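You operate a simulated robot arm through the tools that you are given. There is no shell and no other tool.

You are at the controls of a simulated two-armed robot. One attempt, no reset.

## Task
Empty the grey mug and the drip dish into the grey bucket.
Fine: put each one back where it stood.

Only the result counts: the job must be done as asked and must still hold three seconds after the hand-in. Knocking over, shifting, dropping, spilling or breaking anything else fails it.

## Robot
Two 7-joint arms with two-finger parallel grippers on one trunk that stands fixed in place. Base frame: the origin is at the foot of the trunk, x ahead of it, y to its left, z up; the work surface is at about z = 0.85. Readings come in m, rad, newtons and seconds.
The left shoulder is at [0.02, 0.138, 1.325], the right one opposite. With the tool pointing down near the work surface each hand reaches from about 0.1 to 0.46 m from the base axis, measured 20 degrees to its own side. Payload 1.57 kg a hand.
The tool frame of a hand sits at the grasp point between the pads (the TCP): z along the fingers, y along the line on which they close. The tips reach 0.03 m beyond it. The gripper opens to 0.08 m. The fingers are 0.017 m wide and 0.012 m thick; the gripper's body (0.04 by 0.082 m) begins 0.08 m behind the TCP.
Orientation is that of the tool frame in the base frame, as [roll, pitch, yaw] about the fixed x, y, z axes, in that order (R = Rz(yaw) Ry(pitch) Rx(roll)). With the fingers straight down and closing along the base's y, the tool's x points along the base's -x, its y along +y and its z along -z.

## Interface
- The arms move only by the tool step_arm. It takes "left_increments", "right_increments" or both (then of equal length, played together; a hand with none holds still); each is a list of rows, each an object of numbers (a shift or turn left out is 0, a gripper value left out holds the last): "x", "y", "z": the shift along the tool's x, y, z in m; "ax", "ay", "az": the turn, a rotation vector about the tool's x, y, z in degrees; "fingers": the opening, from 0 (shut) to 1 (fully open). In form: [{"x": .., "y": .., "z": .., "ax": .., "ay": .., "az": .., "fingers": ..}, ...]. A call has 1 to 20 rows; each row shifts and turns the commanded pose from where the row before left it, along the tool's axes as they then stand. Each row takes 0.2 s and may step no farther than 0.05 m and 0.15 rad from the row before; otherwise, or with a gripper value out of range, the whole call is refused. Where a pose cannot be reached the arm comes as near as it can. A force on the tool above 40 N (or 10 N above the force at the start of the call, whichever is more), or a blocked arm, ends the call early, and 0.2 s more pass. The fingers move at their own pace (about 0.045 m/s each) and stop on an object; they squeeze with about 40 N. The grip force told is the motor's: it shows also when the fingers shut on nothing. Time passes only in rows, and 0.2 s behind the last, so rows that do not move let the fingers close. It gives the time, the measured TCP pose, the force on the tool (base axes), the opening and the grip force at its end, in the units of the frame above (readings bear some noise), with the torque about the TCP (base axes, N m) and any sound that the robot's microphone picked up, and new pictures: "show" is both (left out), scene, wrist or none (wrist: the cameras of the hands that moved).
- Cameras (640 x 400 px; columns grow to the right, rows downward): "scene" is now at [0.1778, 0.0388, 1.211]; the picture's right is [0.47, -0.88, 0.00], its down [-0.48, -0.26, -0.84] and it looks along [0.74, 0.39, -0.55] (base axes); focal length 214 px, centre (320, 200). "left" rides on the left gripper at [0.072, 0.007, -0.122] in its tool frame; the picture's right is [-0.09, 1.00, 0.00], its down [-0.84, -0.08, -0.54] and it looks along [-0.54, -0.05, 0.84] (tool axes); focal length 238 px, centre (320, 200). "right" rides on the right gripper at [0.072, -0.007, -0.122] in its tool frame; the picture's right is [0.09, 1.00, 0.00], its down [-0.84, 0.08, -0.54] and it looks along [-0.54, 0.05, 0.84] (tool axes); focal length 238 px, centre (320, 200).
- lift_body(by): slides the trunk up (or, below 0, down) by that many m; the arms and the scene camera ride with it, the base frame stays. It gives what a move gives, with no picture.
- turn_head(pan, tilt): turns the head with the scene camera to pan (to the left, within 1.047 rad either way) and tilt (down, from -0.506 to 1.204), counted from straight ahead of the robot. It gives what a move gives, and a new picture of the scene camera.
- probe_pixels(camera, pixels): for up to 12 pixels [column, row] of the newest picture of that camera ("zoom" is the newest enlarged one), the place [x, y, z] in the base frame of the surface seen there, good to about 0.003 m. The clock stands still meanwhile.
- inspect(camera, box): a new picture of the part [left, top, right, bottom] of that camera's present view, enlarged. The clock stands still meanwhile.
- finish_job(): hands the job in; it is judged then, once.

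Unless the task says otherwise, let go and move clear before handing in.

The tools are called after "Request:" by a JSON object that holds its "fn" and its "kwargs". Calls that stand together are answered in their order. step_arm: Moves the arms, as the interface text tells. Its arguments: {"type":"object","properties":{"left_increments":{"type":"array"},"right_increments":{"type":"array"},"show":{"type":"string","enum":["both","scene","wrist","none"]}},"required":[]} The other tools are called the same way: lift_body (by) slides the trunk up or down; turn_head (pan, tilt) turns the head that bears the scene camera; probe_pixels (camera, pixels) gives the place of the surface under pixels of a picture; inspect (camera, box) takes an enlarged picture of a part of a camera's view; finish_job () hands the job in.

At the start:

```text
time_s: 0.0
left_position: [0.1491, 0.3417, 1.1853]
left_tool_rot: [3.127, -0.529, -3.051]
left_ft_force: [-0.3, -0.6, -0.4]
left_torque: [0.02, 0.04, 0.03]
left_finger_gap: 0.08
left_grip_force: 0.2
right_position: [0.339, 0.0075, 1.2146]
right_tool_rot: [-3.138, -0.117, -3.141]
right_ft_force: [-1.1, -0.6, -0.2]
right_torque: [-0.01, 0.02, -0.01]
right_finger_gap: 0.0798
right_grip_force: 0.1
trunk travel left (down, up): [-0.7, 0.54]
head pan, tilt: [0.49, 0.579]
```

scene: 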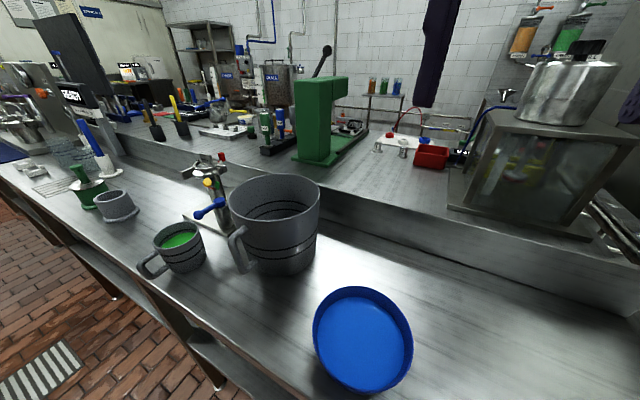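
right: 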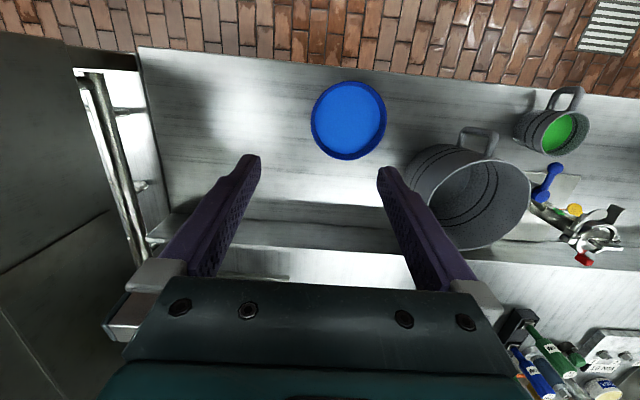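
left: 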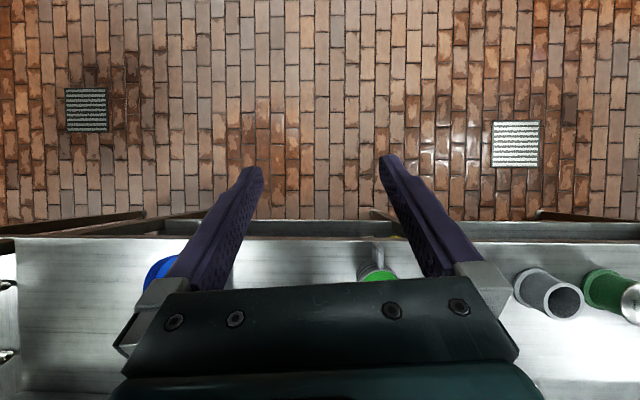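

The scene picture shows a grey mug with green contents near (180,240), a large grey bucket near (275,225), and a blue dish near (363,340) that may hold liquid. I'll enlarge these and probe their places.

Request:
{"fn": "inspect", "kwargs": {"camera": "scene", "box": [120, 150, 440, 400]}}

Request:
{"fn": "probe_pixels", "kwargs": {"camera": "scene", "pixels": [[180, 240], [155, 238], [200, 230], [178, 224], [185, 252], [145, 270], [363, 345], [315, 320], [411, 340], [363, 288], [365, 390], [275, 210]]}}

Request:
{"fn": "inspect", "kwargs": {"camera": "right", "box": [280, 60, 640, 285]}}

```text
1.60 times, centred on (280, 275) of scene
```

zoom: 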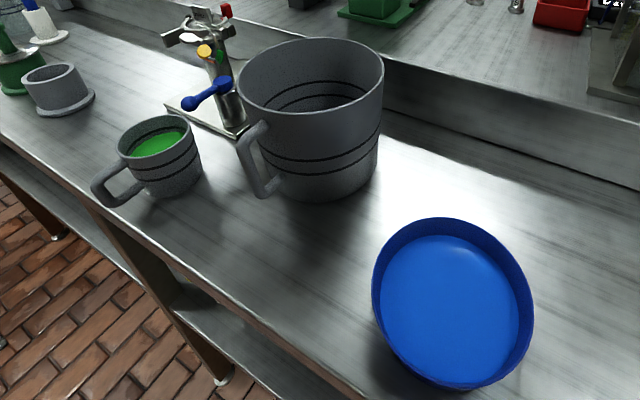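

```text
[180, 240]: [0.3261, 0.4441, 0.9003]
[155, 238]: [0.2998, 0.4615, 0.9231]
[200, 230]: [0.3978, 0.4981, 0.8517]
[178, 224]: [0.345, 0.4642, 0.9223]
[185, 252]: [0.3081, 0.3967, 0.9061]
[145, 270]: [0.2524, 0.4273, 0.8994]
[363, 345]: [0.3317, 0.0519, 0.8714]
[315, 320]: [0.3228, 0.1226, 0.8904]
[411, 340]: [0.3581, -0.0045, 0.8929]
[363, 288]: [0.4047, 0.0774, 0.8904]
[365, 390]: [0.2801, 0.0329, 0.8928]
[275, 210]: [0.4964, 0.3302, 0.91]
```

```text
1.78 times, centred on (460, 172) of right
```

zoom: 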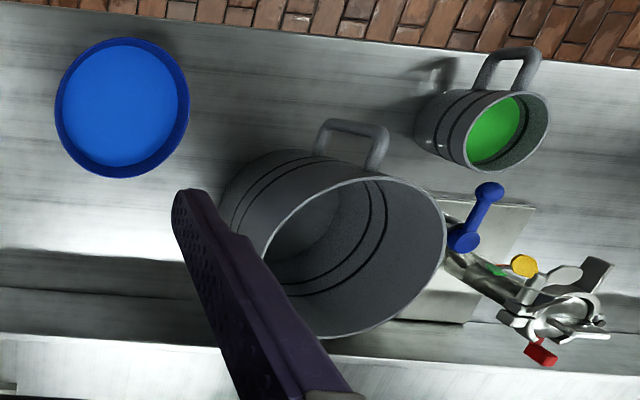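

The zoom confirms liquids: green in the mug, blue in the dish, and the bucket is open. I'll probe rims and handles on enlarged views to get dimensions.

Request:
{"fn": "inspect", "kwargs": {"camera": "scene", "box": [130, 205, 226, 285]}}

```text
5.00 times, centred on (178, 245) of scene
```

zoom: 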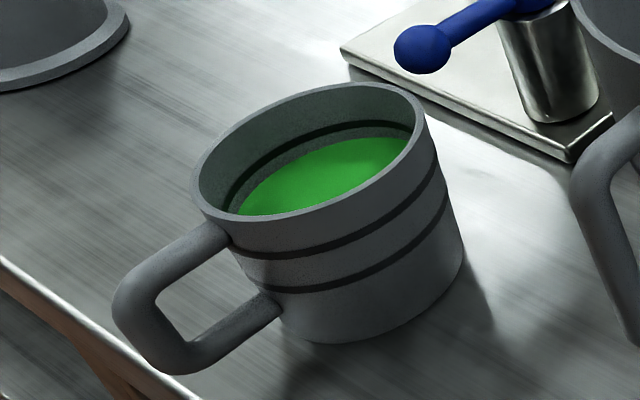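

Request:
{"fn": "probe_pixels", "kwargs": {"camera": "zoom", "pixels": [[196, 185], [420, 105], [310, 92], [340, 200], [215, 216], [255, 115], [405, 165], [320, 180], [420, 70], [345, 50], [570, 155], [300, 335]]}}

Request:
{"fn": "probe_pixels", "kwargs": {"camera": "zoom", "pixels": [[210, 235], [130, 290], [150, 270], [165, 350], [185, 365], [260, 305], [120, 310], [220, 245], [390, 325], [455, 270], [100, 30], [200, 330]]}}

Request:
{"fn": "inspect", "kwargs": {"camera": "scene", "box": [190, 150, 350, 290]}}

```text
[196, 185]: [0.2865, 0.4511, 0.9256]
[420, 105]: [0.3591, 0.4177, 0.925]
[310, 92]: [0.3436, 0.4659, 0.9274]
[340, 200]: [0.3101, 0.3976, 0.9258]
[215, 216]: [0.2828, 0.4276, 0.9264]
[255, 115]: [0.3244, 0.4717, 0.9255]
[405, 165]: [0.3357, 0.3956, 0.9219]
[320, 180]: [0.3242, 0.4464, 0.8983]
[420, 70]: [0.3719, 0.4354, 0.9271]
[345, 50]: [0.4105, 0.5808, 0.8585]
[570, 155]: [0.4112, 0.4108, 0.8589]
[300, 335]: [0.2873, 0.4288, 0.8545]
```

```text
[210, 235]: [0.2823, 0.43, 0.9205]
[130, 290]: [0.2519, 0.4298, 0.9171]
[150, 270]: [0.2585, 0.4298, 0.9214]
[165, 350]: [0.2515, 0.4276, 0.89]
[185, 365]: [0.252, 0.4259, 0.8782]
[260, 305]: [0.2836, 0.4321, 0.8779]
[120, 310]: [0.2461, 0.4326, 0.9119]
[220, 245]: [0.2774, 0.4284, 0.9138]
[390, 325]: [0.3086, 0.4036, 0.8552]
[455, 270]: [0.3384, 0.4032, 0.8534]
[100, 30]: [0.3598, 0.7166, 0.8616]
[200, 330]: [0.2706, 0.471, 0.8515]
```

```text
2.86 times, centred on (270, 220) of scene
```

zoom: 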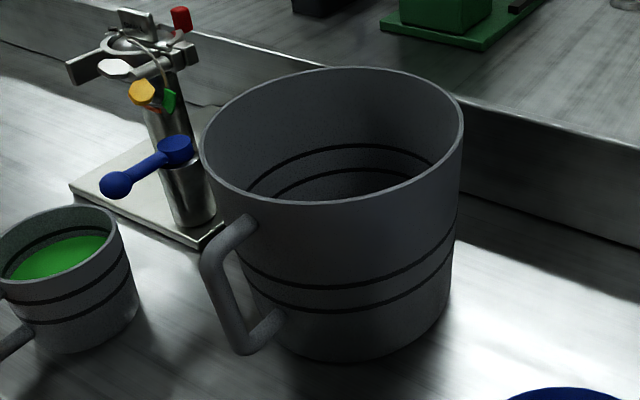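

The mug is about 0.08 m across (rim z 0.926), its handle points to −x at y ≈ 0.432 with liquid at z 0.898. Now I'll probe the bucket rim and the tap beside it in the new zoom.

Request:
{"fn": "probe_pixels", "kwargs": {"camera": "zoom", "pixels": [[206, 150], [340, 68], [460, 110], [325, 200], [245, 190], [440, 170], [380, 195], [260, 92], [220, 250], [245, 350], [255, 225], [370, 350]]}}

Request:
{"fn": "probe_pixels", "kwargs": {"camera": "zoom", "pixels": [[180, 18], [115, 185], [120, 45], [85, 65], [190, 220], [70, 187], [215, 240], [145, 95], [175, 150], [350, 180], [210, 285], [350, 270]]}}

Request:
{"fn": "inspect", "kwargs": {"camera": "scene", "box": [300, 275, 428, 400]}}

```text
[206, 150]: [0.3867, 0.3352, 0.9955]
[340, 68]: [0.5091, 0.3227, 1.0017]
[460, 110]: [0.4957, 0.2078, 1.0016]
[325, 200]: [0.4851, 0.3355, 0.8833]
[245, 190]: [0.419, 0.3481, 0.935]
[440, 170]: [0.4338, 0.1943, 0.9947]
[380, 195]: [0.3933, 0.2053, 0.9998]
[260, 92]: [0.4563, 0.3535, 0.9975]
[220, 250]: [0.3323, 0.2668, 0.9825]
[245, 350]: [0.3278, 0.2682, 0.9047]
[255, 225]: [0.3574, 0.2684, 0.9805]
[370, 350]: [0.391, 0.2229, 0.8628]
```

```text
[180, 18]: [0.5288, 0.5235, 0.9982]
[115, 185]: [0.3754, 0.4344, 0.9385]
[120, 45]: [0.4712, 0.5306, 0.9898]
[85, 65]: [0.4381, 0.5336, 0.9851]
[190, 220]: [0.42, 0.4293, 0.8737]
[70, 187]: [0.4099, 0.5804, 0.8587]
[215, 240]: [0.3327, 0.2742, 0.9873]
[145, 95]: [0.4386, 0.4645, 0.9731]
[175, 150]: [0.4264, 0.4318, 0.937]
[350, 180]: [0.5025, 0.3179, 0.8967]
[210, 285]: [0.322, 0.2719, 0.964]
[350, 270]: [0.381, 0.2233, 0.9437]
```

```text
3.20 times, centred on (364, 338) of scene
```

zoom: 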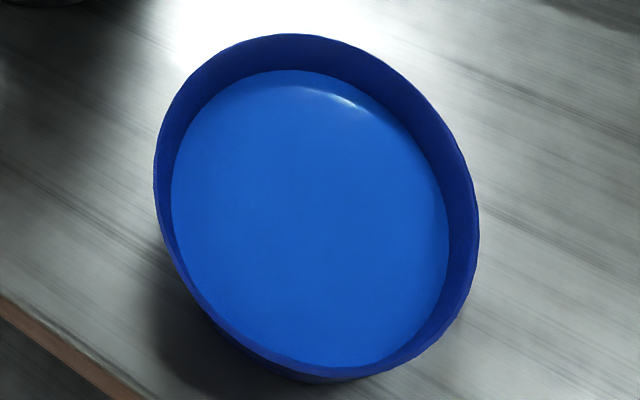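

The bucket rim is centred near (0.446, 0.272) at z 1.00 with radius about 0.082, and the right hand hangs over the dish, so it must be moved aside. I'll probe the dish details and look around to the right first.

Request:
{"fn": "probe_pixels", "kwargs": {"camera": "zoom", "pixels": [[300, 37], [157, 180], [477, 230], [300, 372], [215, 65], [430, 115], [200, 300], [430, 335], [300, 220], [320, 378], [160, 225], [40, 320]]}}

Request:
{"fn": "turn_head", "kwargs": {"pan": -0.3, "tilt": 0.75}}

```text
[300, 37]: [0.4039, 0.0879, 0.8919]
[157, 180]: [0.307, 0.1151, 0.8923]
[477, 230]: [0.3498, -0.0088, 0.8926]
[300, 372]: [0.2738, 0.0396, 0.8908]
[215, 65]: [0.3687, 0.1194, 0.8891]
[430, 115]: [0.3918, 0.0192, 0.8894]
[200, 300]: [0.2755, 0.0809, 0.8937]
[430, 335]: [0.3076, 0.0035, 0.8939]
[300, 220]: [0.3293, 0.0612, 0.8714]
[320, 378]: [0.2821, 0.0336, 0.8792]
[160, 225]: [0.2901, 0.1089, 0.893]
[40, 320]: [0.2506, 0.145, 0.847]
```

```text
time_s: 1.1
left_position: [0.1481, 0.3403, 1.1849]
left_tool_rot: [3.128, -0.534, -3.052]
left_ft_force: [-0.2, 0.7, -0.4]
left_torque: [0.03, -0.03, -0.03]
left_finger_gap: 0.0798
left_grip_force: 0.0
right_position: [0.3382, 0.0074, 1.2156]
right_tool_rot: [-3.138, -0.119, -3.141]
right_ft_force: [-0.1, -0.2, 0.1]
right_torque: [0.01, -0.02, 0.02]
right_finger_gap: 0.0802
right_grip_force: 0.1
trunk travel left (down, up): [-0.7, 0.54]
head pan, tilt: [-0.3, 0.75]
```

scene: 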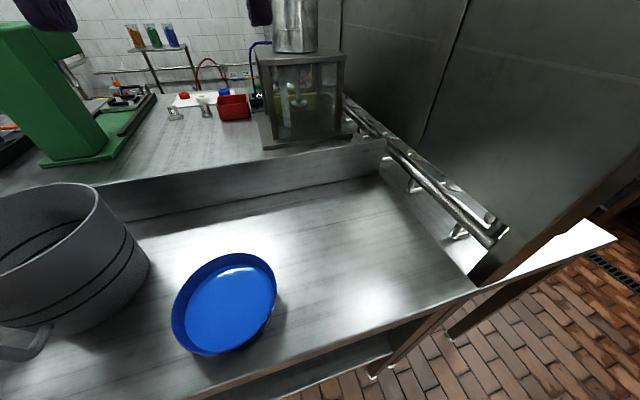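

There's a partition and tube on the right; I'll find where it stands so I can park the right arm safely, and also probe the front table edge.

Request:
{"fn": "probe_pixels", "kwargs": {"camera": "scene", "pixels": [[490, 240], [460, 230], [400, 150], [560, 180], [600, 240], [475, 290], [370, 330], [200, 395], [450, 100], [230, 130], [150, 180], [380, 165]]}}

Request:
{"fn": "turn_head", "kwargs": {"pan": 1.0, "tilt": 0.6}}

```text
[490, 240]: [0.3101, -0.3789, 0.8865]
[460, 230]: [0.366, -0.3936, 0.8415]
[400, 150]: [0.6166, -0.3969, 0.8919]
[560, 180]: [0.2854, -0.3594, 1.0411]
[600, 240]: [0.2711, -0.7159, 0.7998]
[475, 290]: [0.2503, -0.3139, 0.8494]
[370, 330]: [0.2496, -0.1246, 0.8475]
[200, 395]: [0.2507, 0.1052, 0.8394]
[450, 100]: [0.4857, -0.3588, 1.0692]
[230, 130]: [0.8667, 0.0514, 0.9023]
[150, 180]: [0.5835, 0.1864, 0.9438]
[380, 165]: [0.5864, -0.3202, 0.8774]
```

```text
time_s: 2.6
left_position: [0.1488, 0.3413, 1.1846]
left_tool_rot: [3.129, -0.53, -3.053]
left_ft_force: [-0.2, 0.2, 0.1]
left_torque: [-0.01, 0.01, -0.01]
left_finger_gap: 0.0799
left_grip_force: 0.0
right_position: [0.3384, 0.0068, 1.214]
right_tool_rot: [-3.138, -0.119, -3.142]
right_ft_force: [0.0, -0.2, -0.1]
right_torque: [-0.01, 0.02, 0.01]
right_finger_gap: 0.08
right_grip_force: 0.1
trunk travel left (down, up): [-0.7, 0.54]
head pan, tilt: [1.0, 0.6]
```

scene: 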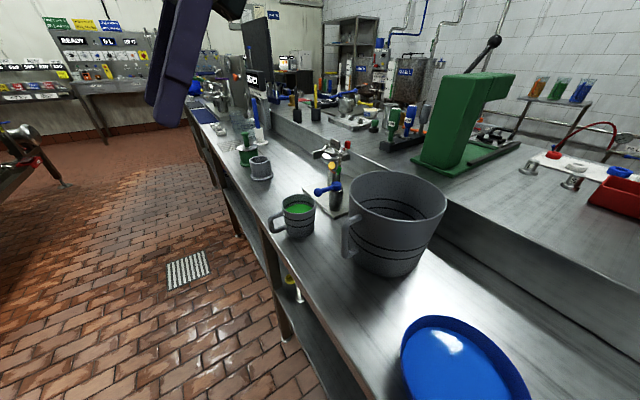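

The front table edge is at x = 0.25, so a horizontal approach to the mug handle from the front is free; the partition is at y ≈ −0.36 for x > 0.27. I'll park the right hand back and to the right, clear of the dish, and check what stands behind the bucket.

Request:
{"fn": "probe_pixels", "kwargs": {"camera": "scene", "pixels": [[450, 130], [430, 160], [510, 90], [490, 45], [500, 150], [340, 180], [325, 155], [320, 190], [395, 140], [440, 215], [261, 170], [246, 150]]}}

Request:
{"fn": "step_arm", "kwargs": {"right_increments": [{"x": 0.02, "y": -0.025}, {"x": 0.02, "y": -0.025}, {"x": 0.02, "y": -0.025}, {"x": 0.02, "y": -0.025}, {"x": 0.02, "y": -0.025}, {"x": 0.02, "y": -0.025}, {"x": 0.02, "y": -0.025}, {"x": 0.02, "y": -0.025}], "show": "both"}}

```text
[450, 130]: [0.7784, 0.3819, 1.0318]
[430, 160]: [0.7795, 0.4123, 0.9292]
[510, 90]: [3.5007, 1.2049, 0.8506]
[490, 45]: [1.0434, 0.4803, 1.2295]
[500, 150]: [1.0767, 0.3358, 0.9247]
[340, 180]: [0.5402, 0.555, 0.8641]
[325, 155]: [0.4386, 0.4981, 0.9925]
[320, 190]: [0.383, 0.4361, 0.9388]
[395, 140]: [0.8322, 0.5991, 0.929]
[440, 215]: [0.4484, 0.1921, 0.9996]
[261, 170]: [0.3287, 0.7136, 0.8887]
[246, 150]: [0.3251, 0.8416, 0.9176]
```

```text
time_s: 3.9
left_position: [0.1491, 0.3405, 1.1854]
left_tool_rot: [3.128, -0.534, -3.052]
left_ft_force: [-0.7, 0.7, 0.0]
left_torque: [0.02, 0.02, -0.02]
left_finger_gap: 0.08
left_grip_force: 0.0
right_position: [0.2221, -0.1344, 1.1877]
right_tool_rot: [-2.966, -0.258, 3.12]
right_ft_force: [-0.1, 0.5, -0.5]
right_torque: [-0.03, 0.0, 0.04]
right_finger_gap: 0.08
right_grip_force: 0.0
trunk travel left (down, up): [-0.7, 0.54]
head pan, tilt: [1.0, 0.6]
stopped in row 6 (right hand): the arm was blocked; the commanded pose is now the measured one
```

scene: 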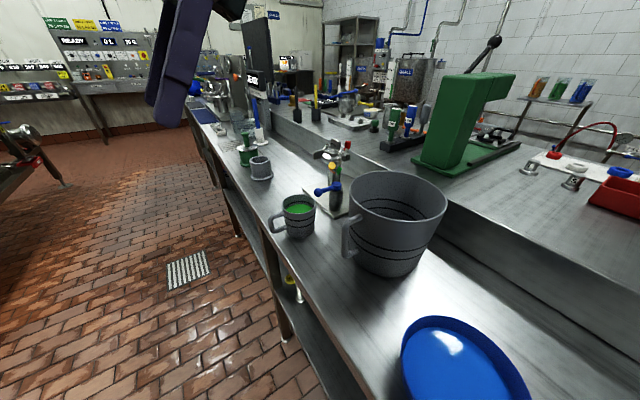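
right: 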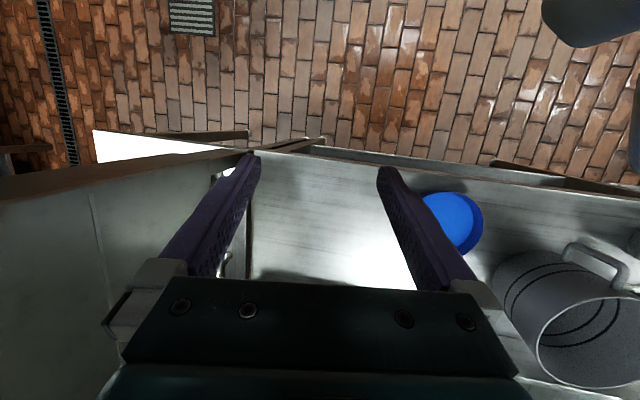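

The right arm stopped near (0.222, −0.134, 1.188), likely folded to a limit; the wrist picture shows nothing near its fingers. I'll bring it lower and farther right in smaller steps.

Request:
{"fn": "step_arm", "kwargs": {"right_increments": [{"x": -0.003, "y": -0.0, "z": 0.022}, {"x": -0.003, "y": -0.004, "z": 0.022}, {"x": -0.003, "y": -0.01, "z": 0.022}, {"x": -0.002, "y": -0.013, "z": 0.022}, {"x": -0.002, "y": -0.013, "z": 0.022}, {"x": -0.002, "y": -0.013, "z": 0.022}], "show": "wrist"}}

```text
time_s: 5.3
left_position: [0.1491, 0.3412, 1.1849]
left_tool_rot: [3.129, -0.534, -3.051]
left_ft_force: [-0.9, 0.5, 0.0]
left_torque: [-0.03, -0.02, 0.03]
left_finger_gap: 0.0799
left_grip_force: 0.0
right_position: [0.2051, -0.2093, 1.0687]
right_tool_rot: [-2.968, -0.255, 3.12]
right_ft_force: [0.1, 0.1, -0.3]
right_torque: [0.02, 0.0, 0.0]
right_finger_gap: 0.0799
right_grip_force: 0.2
trunk travel left (down, up): [-0.7, 0.54]
head pan, tilt: [1.0, 0.6]
```

right: 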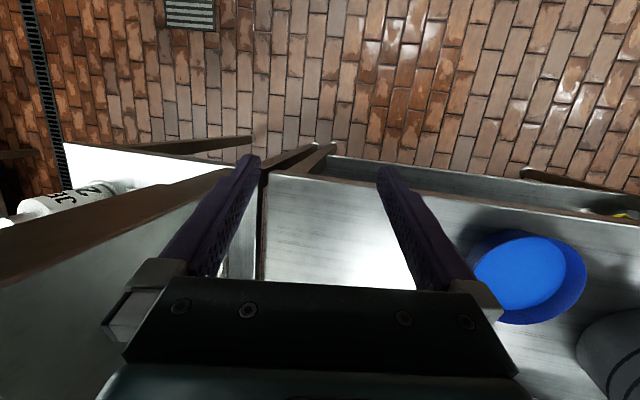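

The right hand is parked at (0.205, −0.209, 1.069), clear of the dish. Before touching anything full, I'll do a dry run with the empty left hand above the bucket: turn it vertical and bring it to about (0.37, 0.30, 1.17).

Request:
{"fn": "step_arm", "kwargs": {"left_increments": [{"ay": -7.6, "az": 1.3}, {"ay": -7.6, "az": 1.3}, {"ay": -7.6, "az": 1.3}, {"ay": -7.6, "az": 1.3}, {"x": -0.032, "y": -0.006}, {"x": -0.032, "y": -0.006}, {"x": -0.032, "y": -0.006}, {"x": -0.032, "y": -0.006}, {"x": -0.032, "y": -0.006}, {"x": -0.032, "y": -0.006}, {"x": -0.03, "y": -0.006}], "show": "both"}}

```text
time_s: 6.1
left_position: [0.1535, 0.2981, 1.1556]
left_tool_rot: [-2.946, -0.222, 3.008]
left_ft_force: [-0.9, -0.9, 0.4]
left_torque: [-0.01, -0.05, -0.03]
left_finger_gap: 0.0799
left_grip_force: 0.1
right_position: [0.2058, -0.2094, 1.0689]
right_tool_rot: [-2.968, -0.254, 3.12]
right_ft_force: [0.1, -0.4, -0.3]
right_torque: [0.0, 0.0, 0.03]
right_finger_gap: 0.0802
right_grip_force: 0.0
trunk travel left (down, up): [-0.7, 0.54]
head pan, tilt: [1.0, 0.6]
stopped in row 4 (left hand): the arm was blocked; the commanded pose is now the measured one
```

scene: 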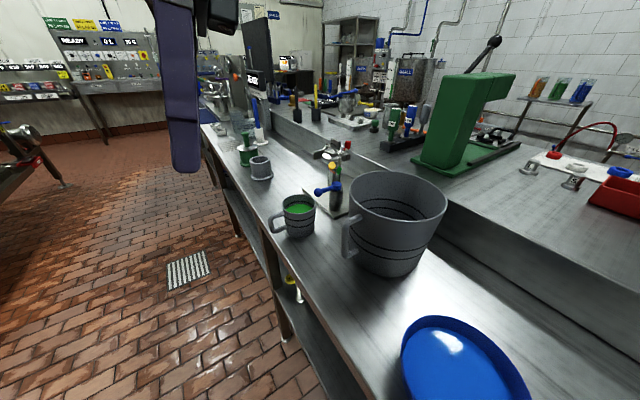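
left: 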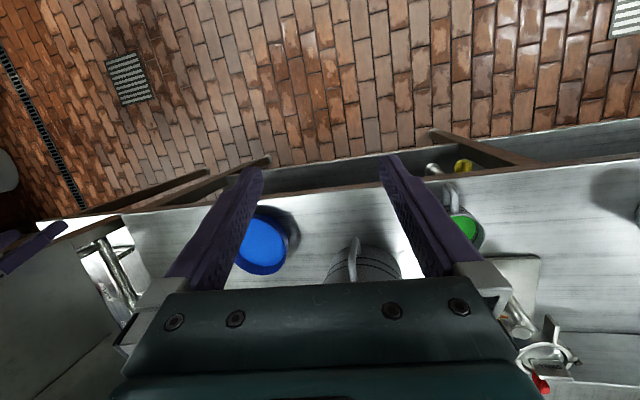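

The hand was blocked because it was folded too close to the shoulder at that height. I'll move it forward first, keeping its present tilt.

Request:
{"fn": "step_arm", "kwargs": {"left_increments": [{"x": -0.032, "y": 0.003, "z": -0.008}, {"x": -0.032, "y": 0.003, "z": -0.008}, {"x": -0.032, "y": 0.003, "z": -0.008}, {"x": -0.032, "y": 0.003, "z": -0.008}, {"x": -0.032, "y": 0.003, "z": -0.008}, {"x": -0.032, "y": 0.003, "z": -0.008}], "show": "none"}}

```text
time_s: 7.5
left_position: [0.3532, 0.2981, 1.159]
left_tool_rot: [-2.949, -0.222, 3.007]
left_ft_force: [-0.1, -0.3, -0.4]
left_torque: [-0.03, -0.01, 0.02]
left_finger_gap: 0.0801
left_grip_force: 0.1
right_position: [0.2048, -0.2099, 1.0678]
right_tool_rot: [-2.967, -0.257, 3.119]
right_ft_force: [-0.6, -0.4, -0.2]
right_torque: [0.03, -0.01, 0.0]
right_finger_gap: 0.08
right_grip_force: 0.0
trunk travel left (down, up): [-0.7, 0.54]
head pan, tilt: [1.0, 0.6]
```

The hand is now at (0.353, 0.298, 1.159). I'll square it up to point straight down.

Request:
{"fn": "step_arm", "kwargs": {"left_increments": [{"ax": -3.43, "ay": -4.47, "az": -2.12}, {"ax": -3.43, "ay": -4.47, "az": -2.12}, {"ax": -3.43, "ay": -4.47, "az": -2.12}], "show": "none"}}

```text
time_s: 8.3
left_position: [0.3526, 0.2973, 1.156]
left_tool_rot: [3.14, 0.003, -3.141]
left_ft_force: [0.8, 0.0, 0.0]
left_torque: [-0.02, 0.0, 0.0]
left_finger_gap: 0.08
left_grip_force: 0.0
right_position: [0.2049, -0.2089, 1.0682]
right_tool_rot: [-2.968, -0.258, 3.119]
right_ft_force: [-0.8, 0.4, 0.3]
right_torque: [0.05, 0.04, -0.02]
right_finger_gap: 0.0799
right_grip_force: 0.1
trunk travel left (down, up): [-0.7, 0.54]
head pan, tilt: [1.0, 0.6]
```

The hand is vertical. Now I test the roll that would pour the mug toward −y (turn about tool x), watching whether the pose is reached.

Request:
{"fn": "step_arm", "kwargs": {"left_increments": [{"x": -0.011, "y": 0.019}, {"x": -0.011, "y": 0.019}, {"ax": -8}, {"ax": -8}, {"ax": -8}, {"ax": -8}, {"ax": -8}, {"ax": -8}, {"ax": -8}, {"ax": -8}, {"ax": -8}, {"ax": -8}, {"ax": -8}, {"ax": -8}, {"ax": -8}], "show": "scene"}}

```text
time_s: 11.5
left_position: [0.4016, 0.3176, 1.1195]
left_tool_rot: [1.487, 0.004, 3.134]
left_ft_force: [-0.2, -0.2, 0.2]
left_torque: [0.0, 0.02, -0.01]
left_finger_gap: 0.08
left_grip_force: 0.1
left hand out of reach, approached as far as the arm can: row 13, 14, 15
right_position: [0.2062, -0.2095, 1.0692]
right_tool_rot: [-2.967, -0.256, 3.118]
right_ft_force: [0.5, 0.0, 0.0]
right_torque: [-0.01, 0.03, 0.01]
right_finger_gap: 0.0799
right_grip_force: 0.0
trunk travel left (down, up): [-0.7, 0.54]
head pan, tilt: [1.0, 0.6]
```

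scene: 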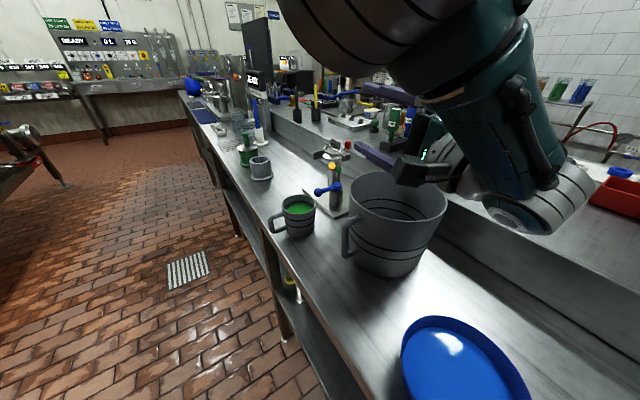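

The roll toward −y was fine up to about 80–90°, then hit a reach limit. I'll roll back and test the other way (toward +y) and the forward pitch, to choose the better pouring motion.

Request:
{"fn": "step_arm", "kwargs": {"left_increments": [{"ax": 8}, {"ax": 8}, {"ax": 8}, {"ax": 8}, {"ax": 8}, {"ax": 8}, {"ax": 8}, {"ax": 8}, {"ax": 8}, {"ax": 8}, {"ax": 8}, {"ax": 8}], "show": "none"}}

```text
time_s: 14.1
left_position: [0.4007, 0.3194, 1.1206]
left_tool_rot: [-3.117, 0.006, 3.135]
left_ft_force: [-0.1, 0.9, -0.6]
left_torque: [0.0, 0.01, -0.01]
left_finger_gap: 0.0799
left_grip_force: 0.0
right_position: [0.2058, -0.2091, 1.0684]
right_tool_rot: [-2.967, -0.257, 3.119]
right_ft_force: [0.3, 0.2, -0.7]
right_torque: [0.01, 0.0, 0.01]
right_finger_gap: 0.08
right_grip_force: 0.1
trunk travel left (down, up): [-0.7, 0.54]
head pan, tilt: [1.0, 0.6]
```

Back to vertical at (0.40, 0.319, 1.12). Now I test the roll toward +y from y ≈ 0.22.

Request:
{"fn": "step_arm", "kwargs": {"left_increments": [{"y": -0.04, "x": 0.012, "z": -0.01}, {"y": -0.04, "x": 0.012, "z": -0.01}, {"y": -0.02, "z": -0.01}, {"ax": 8}, {"ax": 8}, {"ax": 8}, {"ax": 8}, {"ax": 8}, {"ax": 8}, {"ax": 8}, {"ax": 8}, {"ax": 8}, {"ax": 8}, {"ax": 8}, {"ax": 8}, {"ax": 8}, {"ax": 8}], "show": "scene"}}

```text
time_s: 17.7
left_position: [0.3689, 0.2243, 1.1839]
left_tool_rot: [-1.291, 0.004, -3.136]
left_ft_force: [-0.6, -0.3, -0.3]
left_torque: [-0.01, 0.0, 0.02]
left_finger_gap: 0.08
left_grip_force: 0.0
left hand out of reach, approached as far as the arm can: row 15, 17
right_position: [0.205, -0.209, 1.0684]
right_tool_rot: [-2.968, -0.257, 3.119]
right_ft_force: [0.1, 0.3, -0.4]
right_torque: [0.01, -0.01, 0.02]
right_finger_gap: 0.08
right_grip_force: 0.1
trunk travel left (down, up): [-0.7, 0.54]
head pan, tilt: [1.0, 0.6]
```

scene: 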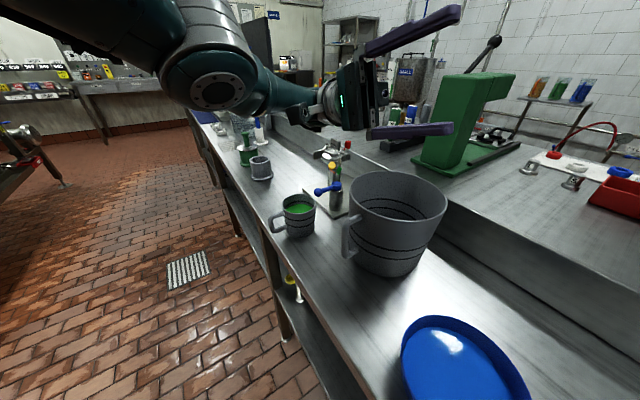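

This roll toward +y reached 106°, so pouring the mug to the left with a vertical handle grip works. I'll roll back and lower the trunk a bit to gain reach at the mug and the bucket.

Request:
{"fn": "step_arm", "kwargs": {"left_increments": [{"ax": -8.15}, {"ax": -8.15}, {"ax": -8.15}, {"ax": -8.15}, {"ax": -8.15}, {"ax": -8.15}, {"ax": -8.15}, {"ax": -8.15}, {"ax": -8.15}, {"ax": -8.15}, {"ax": -8.15}, {"ax": -8.15}, {"ax": -8.15}], "show": "none"}}

Request:
{"fn": "lift_body", "kwargs": {"by": -0.1}}

```text
time_s: 20.5
left_position: [0.3671, 0.2237, 1.1839]
left_tool_rot: [-3.141, 0.005, -3.132]
left_ft_force: [0.1, 0.1, 0.0]
left_torque: [-0.01, -0.01, -0.01]
left_finger_gap: 0.08
left_grip_force: 0.0
right_position: [0.2045, -0.2094, 1.0688]
right_tool_rot: [-2.966, -0.256, 3.121]
right_ft_force: [-0.1, 0.2, -0.1]
right_torque: [0.02, 0.02, -0.01]
right_finger_gap: 0.0799
right_grip_force: 0.1
trunk travel left (down, up): [-0.7, 0.54]
head pan, tilt: [1.0, 0.6]
```

```text
time_s: 21.8
left_position: [0.368, 0.224, 1.0844]
left_tool_rot: [-3.139, 0.004, -3.134]
left_ft_force: [0.2, 0.0, 0.4]
left_torque: [0.01, 0.0, 0.01]
left_finger_gap: 0.08
left_grip_force: 0.0
right_position: [0.2051, -0.2094, 0.9695]
right_tool_rot: [-2.968, -0.257, 3.119]
right_ft_force: [0.0, 0.5, 0.4]
right_torque: [-0.03, 0.0, -0.01]
right_finger_gap: 0.0801
right_grip_force: 0.0
trunk travel left (down, up): [-0.6, 0.64]
head pan, tilt: [1.0, 0.6]
```

The left hand is at (0.368, 0.224, 1.084), above the bucket. Next I move it above the mug's handle at about (0.254, 0.434, 1.07) and look with the wrist camera.

Request:
{"fn": "step_arm", "kwargs": {"left_increments": [{"x": 0.01425, "y": 0.02625, "z": 0.002}, {"x": 0.01425, "y": 0.02625, "z": 0.002}, {"x": 0.01425, "y": 0.02625, "z": 0.002}, {"x": 0.01425, "y": 0.02625, "z": 0.002}, {"x": 0.01425, "y": 0.02625, "z": 0.002}, {"x": 0.01425, "y": 0.02625, "z": 0.002}, {"x": 0.01425, "y": 0.02625, "z": 0.002}, {"x": 0.01425, "y": 0.02625, "z": 0.002}], "show": "both"}}

```text
time_s: 23.6
left_position: [0.2529, 0.4321, 1.0671]
left_tool_rot: [-3.139, 0.005, -3.138]
left_ft_force: [0.0, -0.1, 0.4]
left_torque: [0.0, -0.01, 0.04]
left_finger_gap: 0.0801
left_grip_force: 0.2
right_position: [0.2051, -0.2097, 0.968]
right_tool_rot: [-2.967, -0.257, 3.119]
right_ft_force: [-0.2, 0.0, -0.9]
right_torque: [0.0, 0.03, -0.04]
right_finger_gap: 0.0801
right_grip_force: 0.0
trunk travel left (down, up): [-0.6, 0.64]
head pan, tilt: [1.0, 0.6]
```

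scene: 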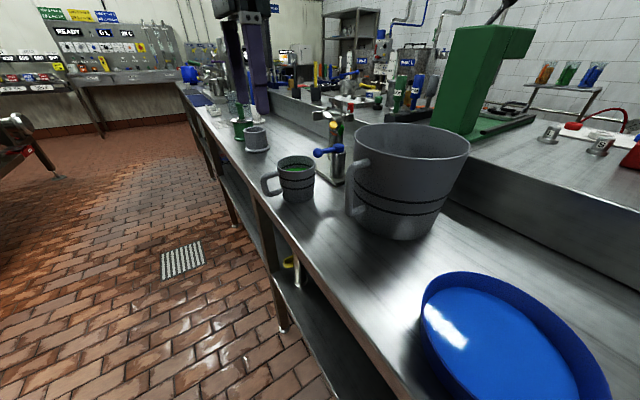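
left: 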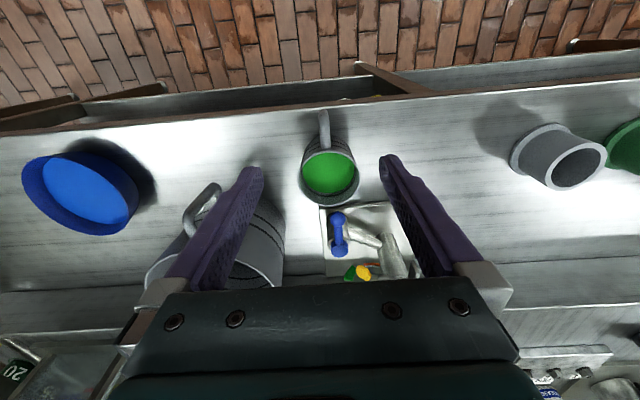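

The wrist picture shows the mug at (330,170) with its handle at (324,128) between the fingers. I'll enlarge and probe the handle for the exact grasp point.

Request:
{"fn": "inspect", "kwargs": {"camera": "left", "box": [280, 95, 380, 215]}}

```text
3.33 times, centred on (330, 155) of left
```

zoom: 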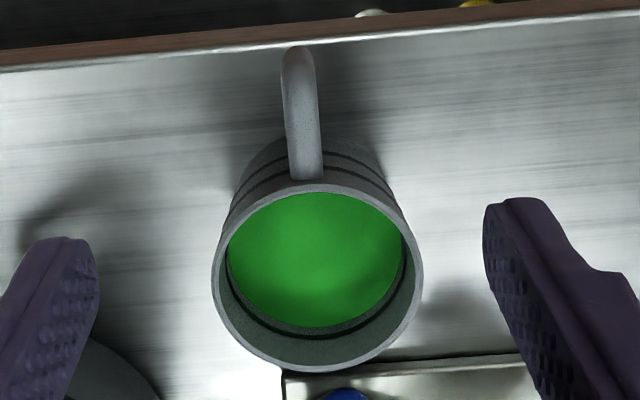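

Request:
{"fn": "probe_pixels", "kwargs": {"camera": "zoom", "pixels": [[300, 52], [300, 70], [302, 100], [304, 130], [306, 170], [286, 90], [317, 90], [215, 280], [421, 280], [320, 186], [320, 366], [315, 260]]}}

Request:
{"fn": "probe_pixels", "kwargs": {"camera": "zoom", "pixels": [[288, 120], [320, 120], [284, 80], [314, 60], [240, 215], [405, 215], [240, 335], [400, 335], [280, 60], [293, 60], [307, 60], [300, 45]]}}

```text
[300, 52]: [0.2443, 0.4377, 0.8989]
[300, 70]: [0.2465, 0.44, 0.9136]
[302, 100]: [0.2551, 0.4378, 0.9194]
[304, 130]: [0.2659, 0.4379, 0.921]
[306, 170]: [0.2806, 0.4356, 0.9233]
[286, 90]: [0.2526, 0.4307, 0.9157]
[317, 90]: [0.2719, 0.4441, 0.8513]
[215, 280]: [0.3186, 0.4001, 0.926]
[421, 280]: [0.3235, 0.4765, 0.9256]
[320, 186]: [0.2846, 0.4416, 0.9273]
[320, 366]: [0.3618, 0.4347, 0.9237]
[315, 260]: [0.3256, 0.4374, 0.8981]
```

```text
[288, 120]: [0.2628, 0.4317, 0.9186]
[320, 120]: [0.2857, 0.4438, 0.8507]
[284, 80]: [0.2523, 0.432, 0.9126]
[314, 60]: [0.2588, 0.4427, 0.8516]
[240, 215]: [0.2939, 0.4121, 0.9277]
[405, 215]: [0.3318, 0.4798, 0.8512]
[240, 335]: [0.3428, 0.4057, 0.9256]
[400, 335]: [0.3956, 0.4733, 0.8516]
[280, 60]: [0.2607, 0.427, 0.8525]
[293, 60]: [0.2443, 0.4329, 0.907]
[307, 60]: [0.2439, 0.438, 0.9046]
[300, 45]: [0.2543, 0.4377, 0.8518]
```

The handle's centre line is y ≈ 0.437 with its outer bar at x 0.244–0.256, and the mug axis at (0.323, 0.438). I'll shift slightly and descend so the open fingers straddle the handle.

Request:
{"fn": "step_arm", "kwargs": {"left_increments": [{"x": -0.002, "y": 0.0025, "z": 0.02}, {"y": 0.0025, "z": 0.02}, {"z": 0.02}, {"z": 0.02}, {"z": 0.02}, {"z": 0.02}, {"z": 0.02}], "show": "both"}}

```text
time_s: 25.2
left_position: [0.2549, 0.4365, 0.9268]
left_tool_rot: [-3.141, 0.004, -3.138]
left_ft_force: [0.1, -0.5, 0.3]
left_torque: [0.03, 0.01, 0.0]
left_finger_gap: 0.0801
left_grip_force: 0.1
right_position: [0.2044, -0.2107, 0.968]
right_tool_rot: [-2.968, -0.255, 3.119]
right_ft_force: [0.3, 0.2, 0.1]
right_torque: [0.01, -0.02, 0.02]
right_finger_gap: 0.0801
right_grip_force: 0.1
trunk travel left (down, up): [-0.6, 0.64]
head pan, tilt: [1.0, 0.6]
```

scene: 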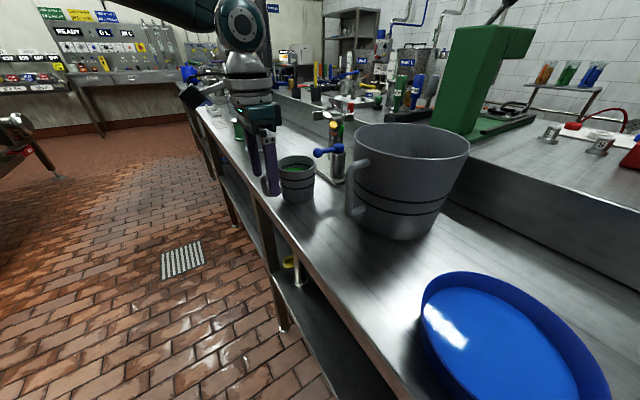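
left: 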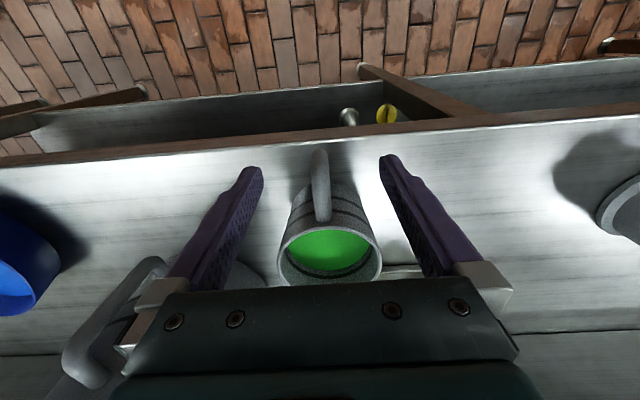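

The handle at (320,185) sits midway between the finger tips (250,175) and (392,165). I descend the last 0.03 m and close slowly on the handle.

Request:
{"fn": "step_arm", "kwargs": {"left_increments": [{"z": 0.015}, {"z": 0.014}, {"fingers": 0.25}, {}, {}, {}, {"fingers": 0.0}, {}, {}, {}], "show": "both"}}

```text
time_s: 27.4
left_position: [0.2539, 0.4367, 0.8987]
left_tool_rot: [3.141, 0.007, -3.136]
left_ft_force: [-0.1, 0.6, 0.5]
left_torque: [0.1, 0.02, 0.02]
left_finger_gap: 0.0113
left_grip_force: 29.1
right_position: [0.205, -0.2095, 0.9684]
right_tool_rot: [-2.967, -0.256, 3.12]
right_ft_force: [0.6, 0.1, 0.1]
right_torque: [0.0, 0.0, 0.04]
right_finger_gap: 0.0801
right_grip_force: 0.1
trunk travel left (down, up): [-0.6, 0.64]
head pan, tilt: [1.0, 0.6]
```

scene: 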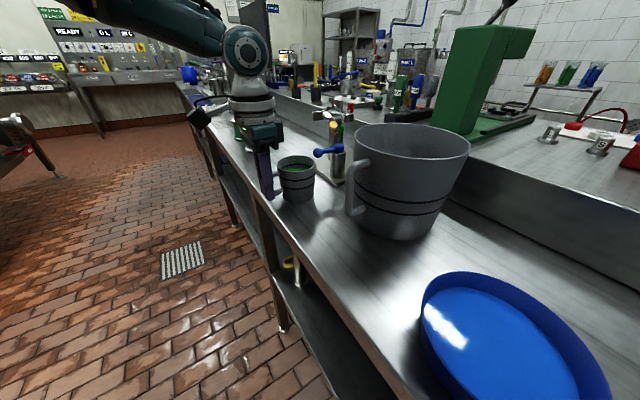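
left: 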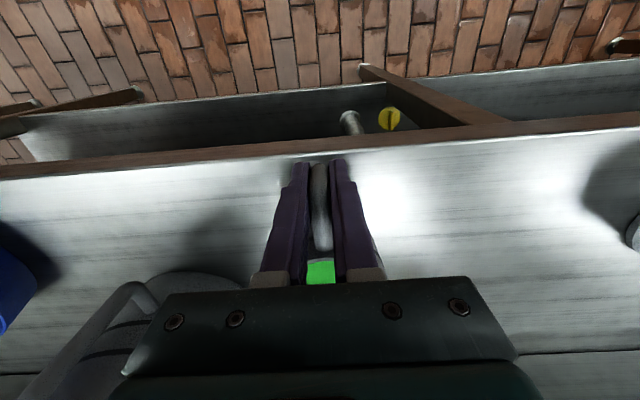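

The fingers hold the handle (gap 0.0113 m, 29 N) at (0.254, 0.437, 0.899), which I note as the return pose. I'll lift slowly by a few centimetres and check the mug stays level.

Request:
{"fn": "step_arm", "kwargs": {"left_increments": [{}, {"z": -0.004}, {"z": -0.006}, {"z": -0.01}, {"z": -0.01}, {"z": -0.01}, {}], "show": "both"}}

```text
time_s: 29.0
left_position: [0.2549, 0.437, 0.9374]
left_tool_rot: [-3.14, 0.006, -3.138]
left_ft_force: [0.4, 0.4, -2.2]
left_torque: [-0.02, 0.09, -0.01]
left_finger_gap: 0.0115
left_grip_force: 29.1
right_position: [0.2052, -0.2106, 0.9703]
right_tool_rot: [-2.967, -0.257, 3.12]
right_ft_force: [0.2, 0.2, -0.3]
right_torque: [-0.01, 0.0, 0.02]
right_finger_gap: 0.08
right_grip_force: 0.2
trunk travel left (down, up): [-0.6, 0.64]
head pan, tilt: [1.0, 0.6]
```

scene: 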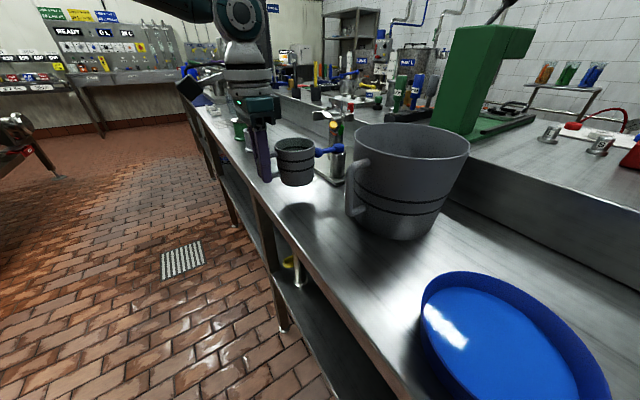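
left: 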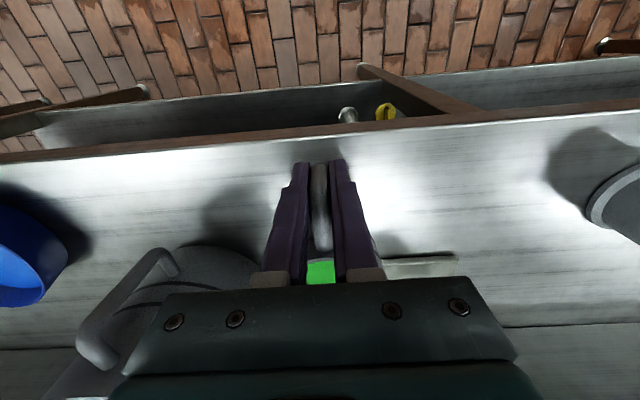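

The mug is up and level (about 2.2 N). The blue lever (322,152) is close to the mug's far side, so I lift straight up with a slight backward shift to z ≈ 1.12.

Request:
{"fn": "step_arm", "kwargs": {"left_increments": [{"x": 0.002, "z": -0.01}, {"x": 0.002, "z": -0.015}, {"x": 0.002, "z": -0.015}, {"x": 0.002, "z": -0.015}, {"z": -0.015}, {"z": -0.015}, {"z": -0.015}, {"z": -0.015}, {"z": -0.015}, {"z": -0.015}, {"z": -0.015}, {"z": -0.015}, {"z": -0.01}, {"z": -0.005}], "show": "scene"}}

```text
time_s: 32.0
left_position: [0.2461, 0.4383, 1.1271]
left_tool_rot: [-3.138, 0.004, -3.137]
left_ft_force: [0.5, -0.3, -1.4]
left_torque: [-0.03, 0.11, -0.03]
left_finger_gap: 0.0115
left_grip_force: 29.0
right_position: [0.2049, -0.21, 0.9697]
right_tool_rot: [-2.967, -0.256, 3.118]
right_ft_force: [0.3, -0.4, -0.2]
right_torque: [-0.01, 0.04, -0.01]
right_finger_gap: 0.08
right_grip_force: 0.0
trunk travel left (down, up): [-0.6, 0.64]
head pan, tilt: [1.0, 0.6]
```

scene: 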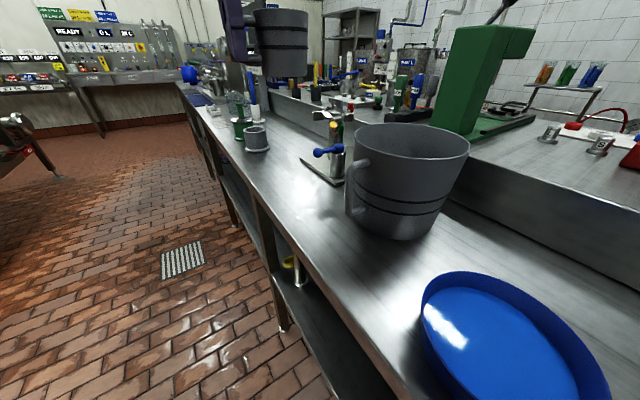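

The mug hangs level at (0.246, 0.438, 1.127). I now carry it slowly to the pre-pour place, with TCP at about (0.365, 0.195, 1.115), right side of the bucket.

Request:
{"fn": "step_arm", "kwargs": {"left_increments": [{"x": -0.003, "y": -0.006}, {"x": -0.0065, "y": -0.0135, "z": 0.0005}, {"x": -0.0065, "y": -0.0135, "z": 0.0005}, {"x": -0.0065, "y": -0.0135, "z": 0.0005}, {"x": -0.0065, "y": -0.0135, "z": 0.0005}, {"x": -0.0065, "y": -0.0135, "z": 0.0005}, {"x": -0.0065, "y": -0.0135, "z": 0.0005}, {"x": -0.0065, "y": -0.0135, "z": 0.0005}, {"x": -0.0065, "y": -0.0135, "z": 0.0005}, {"x": -0.0065, "y": -0.0135, "z": 0.0005}, {"x": -0.0065, "y": -0.0135, "z": 0.0005}, {"x": -0.0065, "y": -0.0135, "z": 0.0005}, {"x": -0.0065, "y": -0.0135, "z": 0.0005}, {"x": -0.0065, "y": -0.0135, "z": 0.0005}, {"x": -0.0065, "y": -0.0135, "z": 0.0005}, {"x": -0.0065, "y": -0.0135, "z": 0.0005}, {"x": -0.0065, "y": -0.0135, "z": 0.0005}, {"x": -0.0065, "y": -0.0135, "z": 0.0005}, {"x": -0.0065, "y": -0.0075}, {"x": -0.003, "y": -0.0005}], "show": "both"}}

```text
time_s: 33.1
left_position: [0.2676, 0.374, 1.0959]
left_tool_rot: [-2.975, 0.004, -3.123]
left_ft_force: [-0.4, -0.4, -1.6]
left_torque: [-0.01, 0.1, 0.0]
left_finger_gap: 0.0114
left_grip_force: 28.9
right_position: [0.2045, -0.2094, 0.97]
right_tool_rot: [-2.967, -0.257, 3.118]
right_ft_force: [0.5, 0.0, 0.1]
right_torque: [-0.02, 0.0, 0.02]
right_finger_gap: 0.08
right_grip_force: 0.1
trunk travel left (down, up): [-0.6, 0.64]
head pan, tilt: [1.0, 0.6]
stopped in row 5 (left hand): the arm was blocked; the commanded pose is now the measured one
```

scene: 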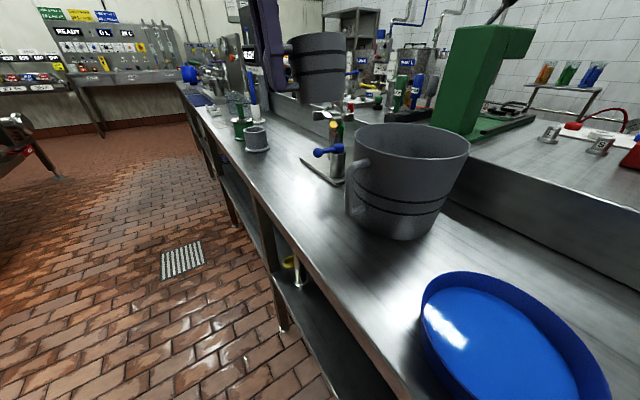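
left: 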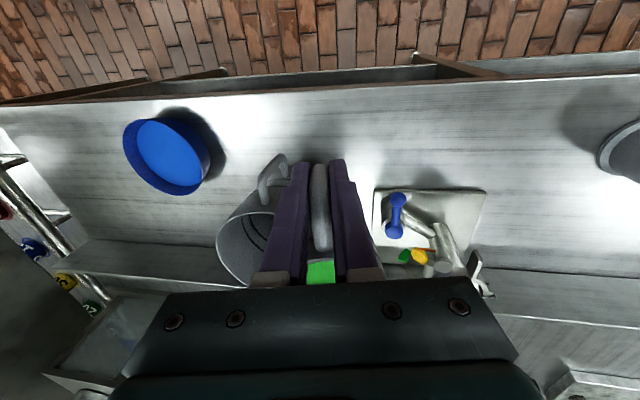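

The arm folded to a limit again and stopped with the mug tilted only about 9.5° (well under the spill angle of ~38°). I'll level it gently while moving straight forward, away from the shoulder.

Request:
{"fn": "step_arm", "kwargs": {"left_increments": [{"x": -0.006, "ax": -1.0}, {"x": -0.01, "ax": -2.0}, {"x": -0.01, "ax": -2.0}, {"x": -0.012, "ax": -2.0}, {"x": -0.012, "ax": -1.5, "z": -0.003}, {"x": -0.012, "ax": -1.0, "z": -0.005}, {"x": -0.012, "z": -0.005}, {"x": -0.012, "z": -0.005}, {"x": -0.006}], "show": "scene"}}

```text
time_s: 33.9
left_position: [0.2912, 0.3586, 1.0811]
left_tool_rot: [-2.866, 0.056, -3.087]
left_ft_force: [0.0, 0.5, -2.3]
left_torque: [0.02, 0.09, 0.0]
left_finger_gap: 0.0114
left_grip_force: 28.3
right_position: [0.2056, -0.209, 0.9687]
right_tool_rot: [-2.967, -0.255, 3.118]
right_ft_force: [-0.3, -0.6, 0.0]
right_torque: [0.01, -0.02, -0.02]
right_finger_gap: 0.0798
right_grip_force: 0.0
trunk travel left (down, up): [-0.6, 0.64]
head pan, tilt: [1.0, 0.6]
stopped in row 3 (left hand): the arm was blocked; the commanded pose is now the measured one
```

scene: 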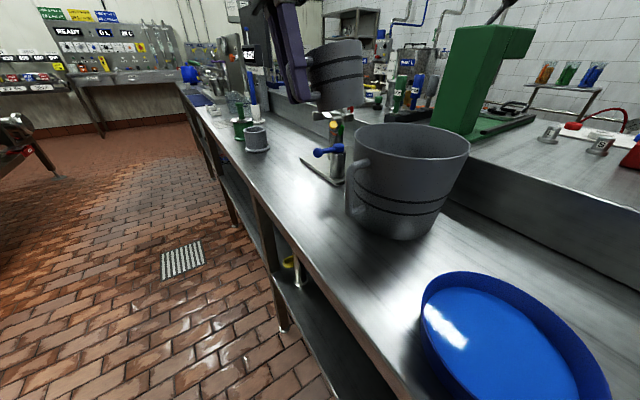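

The pose drifted as the arm passed an awkward configuration (roll now about 16°, still below spilling). I'll hold still for two rows to see whether it is steady, without commanding more motion.

Request:
{"fn": "step_arm", "kwargs": {"left_increments": [{}, {}], "show": "both"}}

```text
time_s: 34.5
left_position: [0.2898, 0.3577, 1.0821]
left_tool_rot: [-2.868, 0.054, -3.09]
left_ft_force: [0.6, -0.4, -2.3]
left_torque: [0.0, 0.1, 0.02]
left_finger_gap: 0.0116
left_grip_force: 29.1
right_position: [0.2045, -0.2094, 0.9691]
right_tool_rot: [-2.967, -0.257, 3.12]
right_ft_force: [0.0, -0.4, -0.5]
right_torque: [0.02, 0.01, 0.01]
right_finger_gap: 0.08
right_grip_force: 0.0
trunk travel left (down, up): [-0.6, 0.64]
head pan, tilt: [1.0, 0.6]
```

scene: 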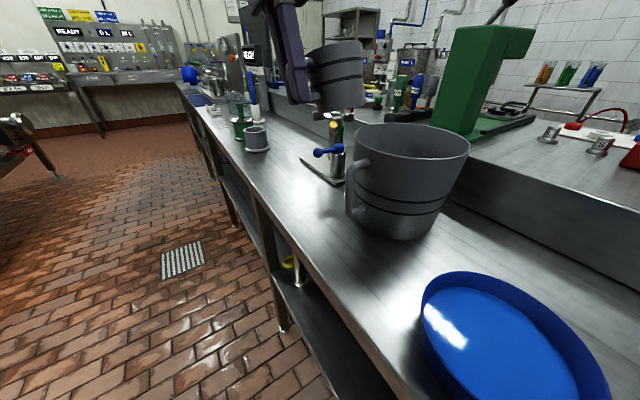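
left: 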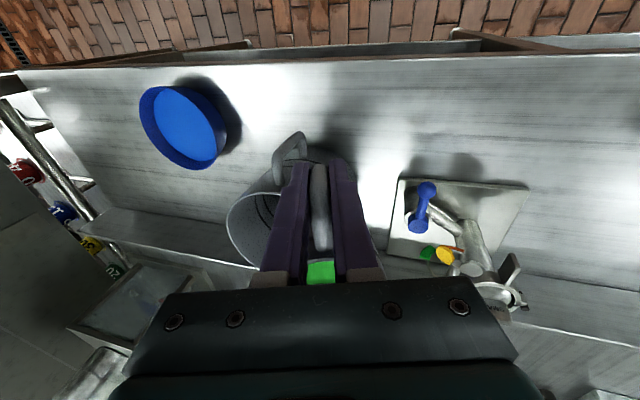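

It is steady at roll ≈16° with the mug intact. I'll keep this tilt and creep forward in small steps to get away from the awkward region before levelling.

Request:
{"fn": "step_arm", "kwargs": {"left_increments": [{"x": -0.003, "y": -0.0005, "z": -0.001}, {"x": -0.006, "y": -0.0009, "z": -0.002}, {"x": -0.006, "y": -0.0009, "z": -0.002}, {"x": -0.006, "y": -0.0009, "z": -0.002}, {"x": -0.006, "y": -0.0009, "z": -0.002}, {"x": -0.006, "y": -0.0009, "z": -0.002}, {"x": -0.006, "y": -0.0009, "z": -0.002}, {"x": -0.006, "y": -0.0009, "z": -0.002}, {"x": -0.006, "y": -0.0009, "z": -0.002}, {"x": -0.006, "y": -0.0009, "z": -0.002}, {"x": -0.006, "y": -0.0009, "z": -0.002}, {"x": -0.003, "y": -0.0009, "z": -0.002}], "show": "scene"}}

```text
time_s: 35.6
left_position: [0.3004, 0.3557, 1.0636]
left_tool_rot: [-2.732, 0.023, -3.018]
left_ft_force: [-0.2, 0.4, -3.1]
left_torque: [0.01, 0.13, -0.03]
left_finger_gap: 0.0117
left_grip_force: 28.5
right_position: [0.2053, -0.2104, 0.9687]
right_tool_rot: [-2.968, -0.255, 3.119]
right_ft_force: [0.2, -0.3, -0.1]
right_torque: [0.0, -0.03, -0.02]
right_finger_gap: 0.08
right_grip_force: 0.0
trunk travel left (down, up): [-0.6, 0.64]
head pan, tilt: [1.0, 0.6]
stopped in row 5 (left hand): the arm was blocked; the commanded pose is now the measured one
```

scene: 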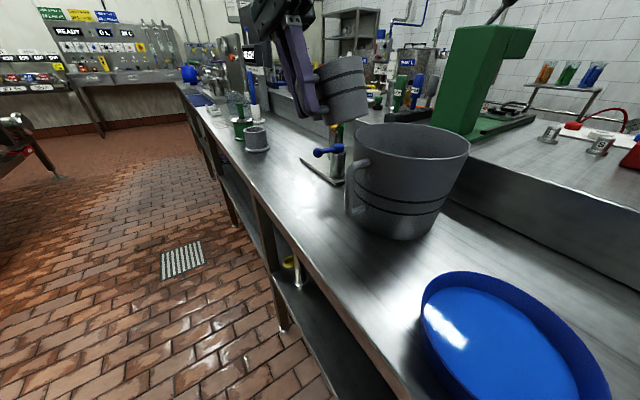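

The tilt grew to about 23°, so something is obstructing the arm; I must stop pushing this way. I'll look at the arm itself by tilting the head up while everything holds still.

Request:
{"fn": "turn_head", "kwargs": {"pan": 1.0, "tilt": -0.1}}

```text
time_s: 36.7
left_position: [0.3029, 0.3547, 1.0633]
left_tool_rot: [-2.733, 0.025, -3.017]
left_ft_force: [0.9, 0.0, -1.3]
left_torque: [0.03, 0.13, 0.02]
left_finger_gap: 0.0112
left_grip_force: 28.7
right_position: [0.2042, -0.2099, 0.969]
right_tool_rot: [-2.967, -0.257, 3.119]
right_ft_force: [0.4, 0.6, 0.5]
right_torque: [-0.02, -0.02, 0.01]
right_finger_gap: 0.0799
right_grip_force: 0.2
trunk travel left (down, up): [-0.6, 0.64]
head pan, tilt: [1.0, -0.099]
```

scene: 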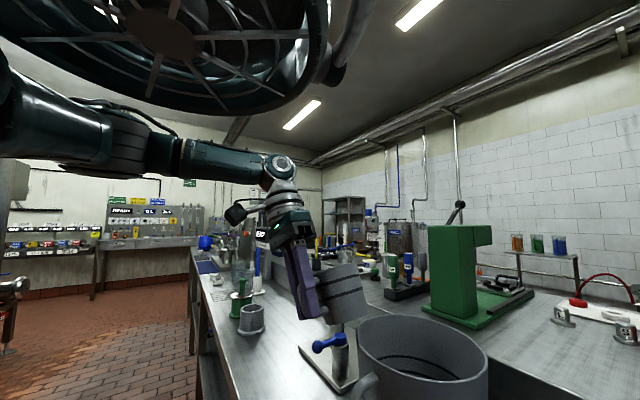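

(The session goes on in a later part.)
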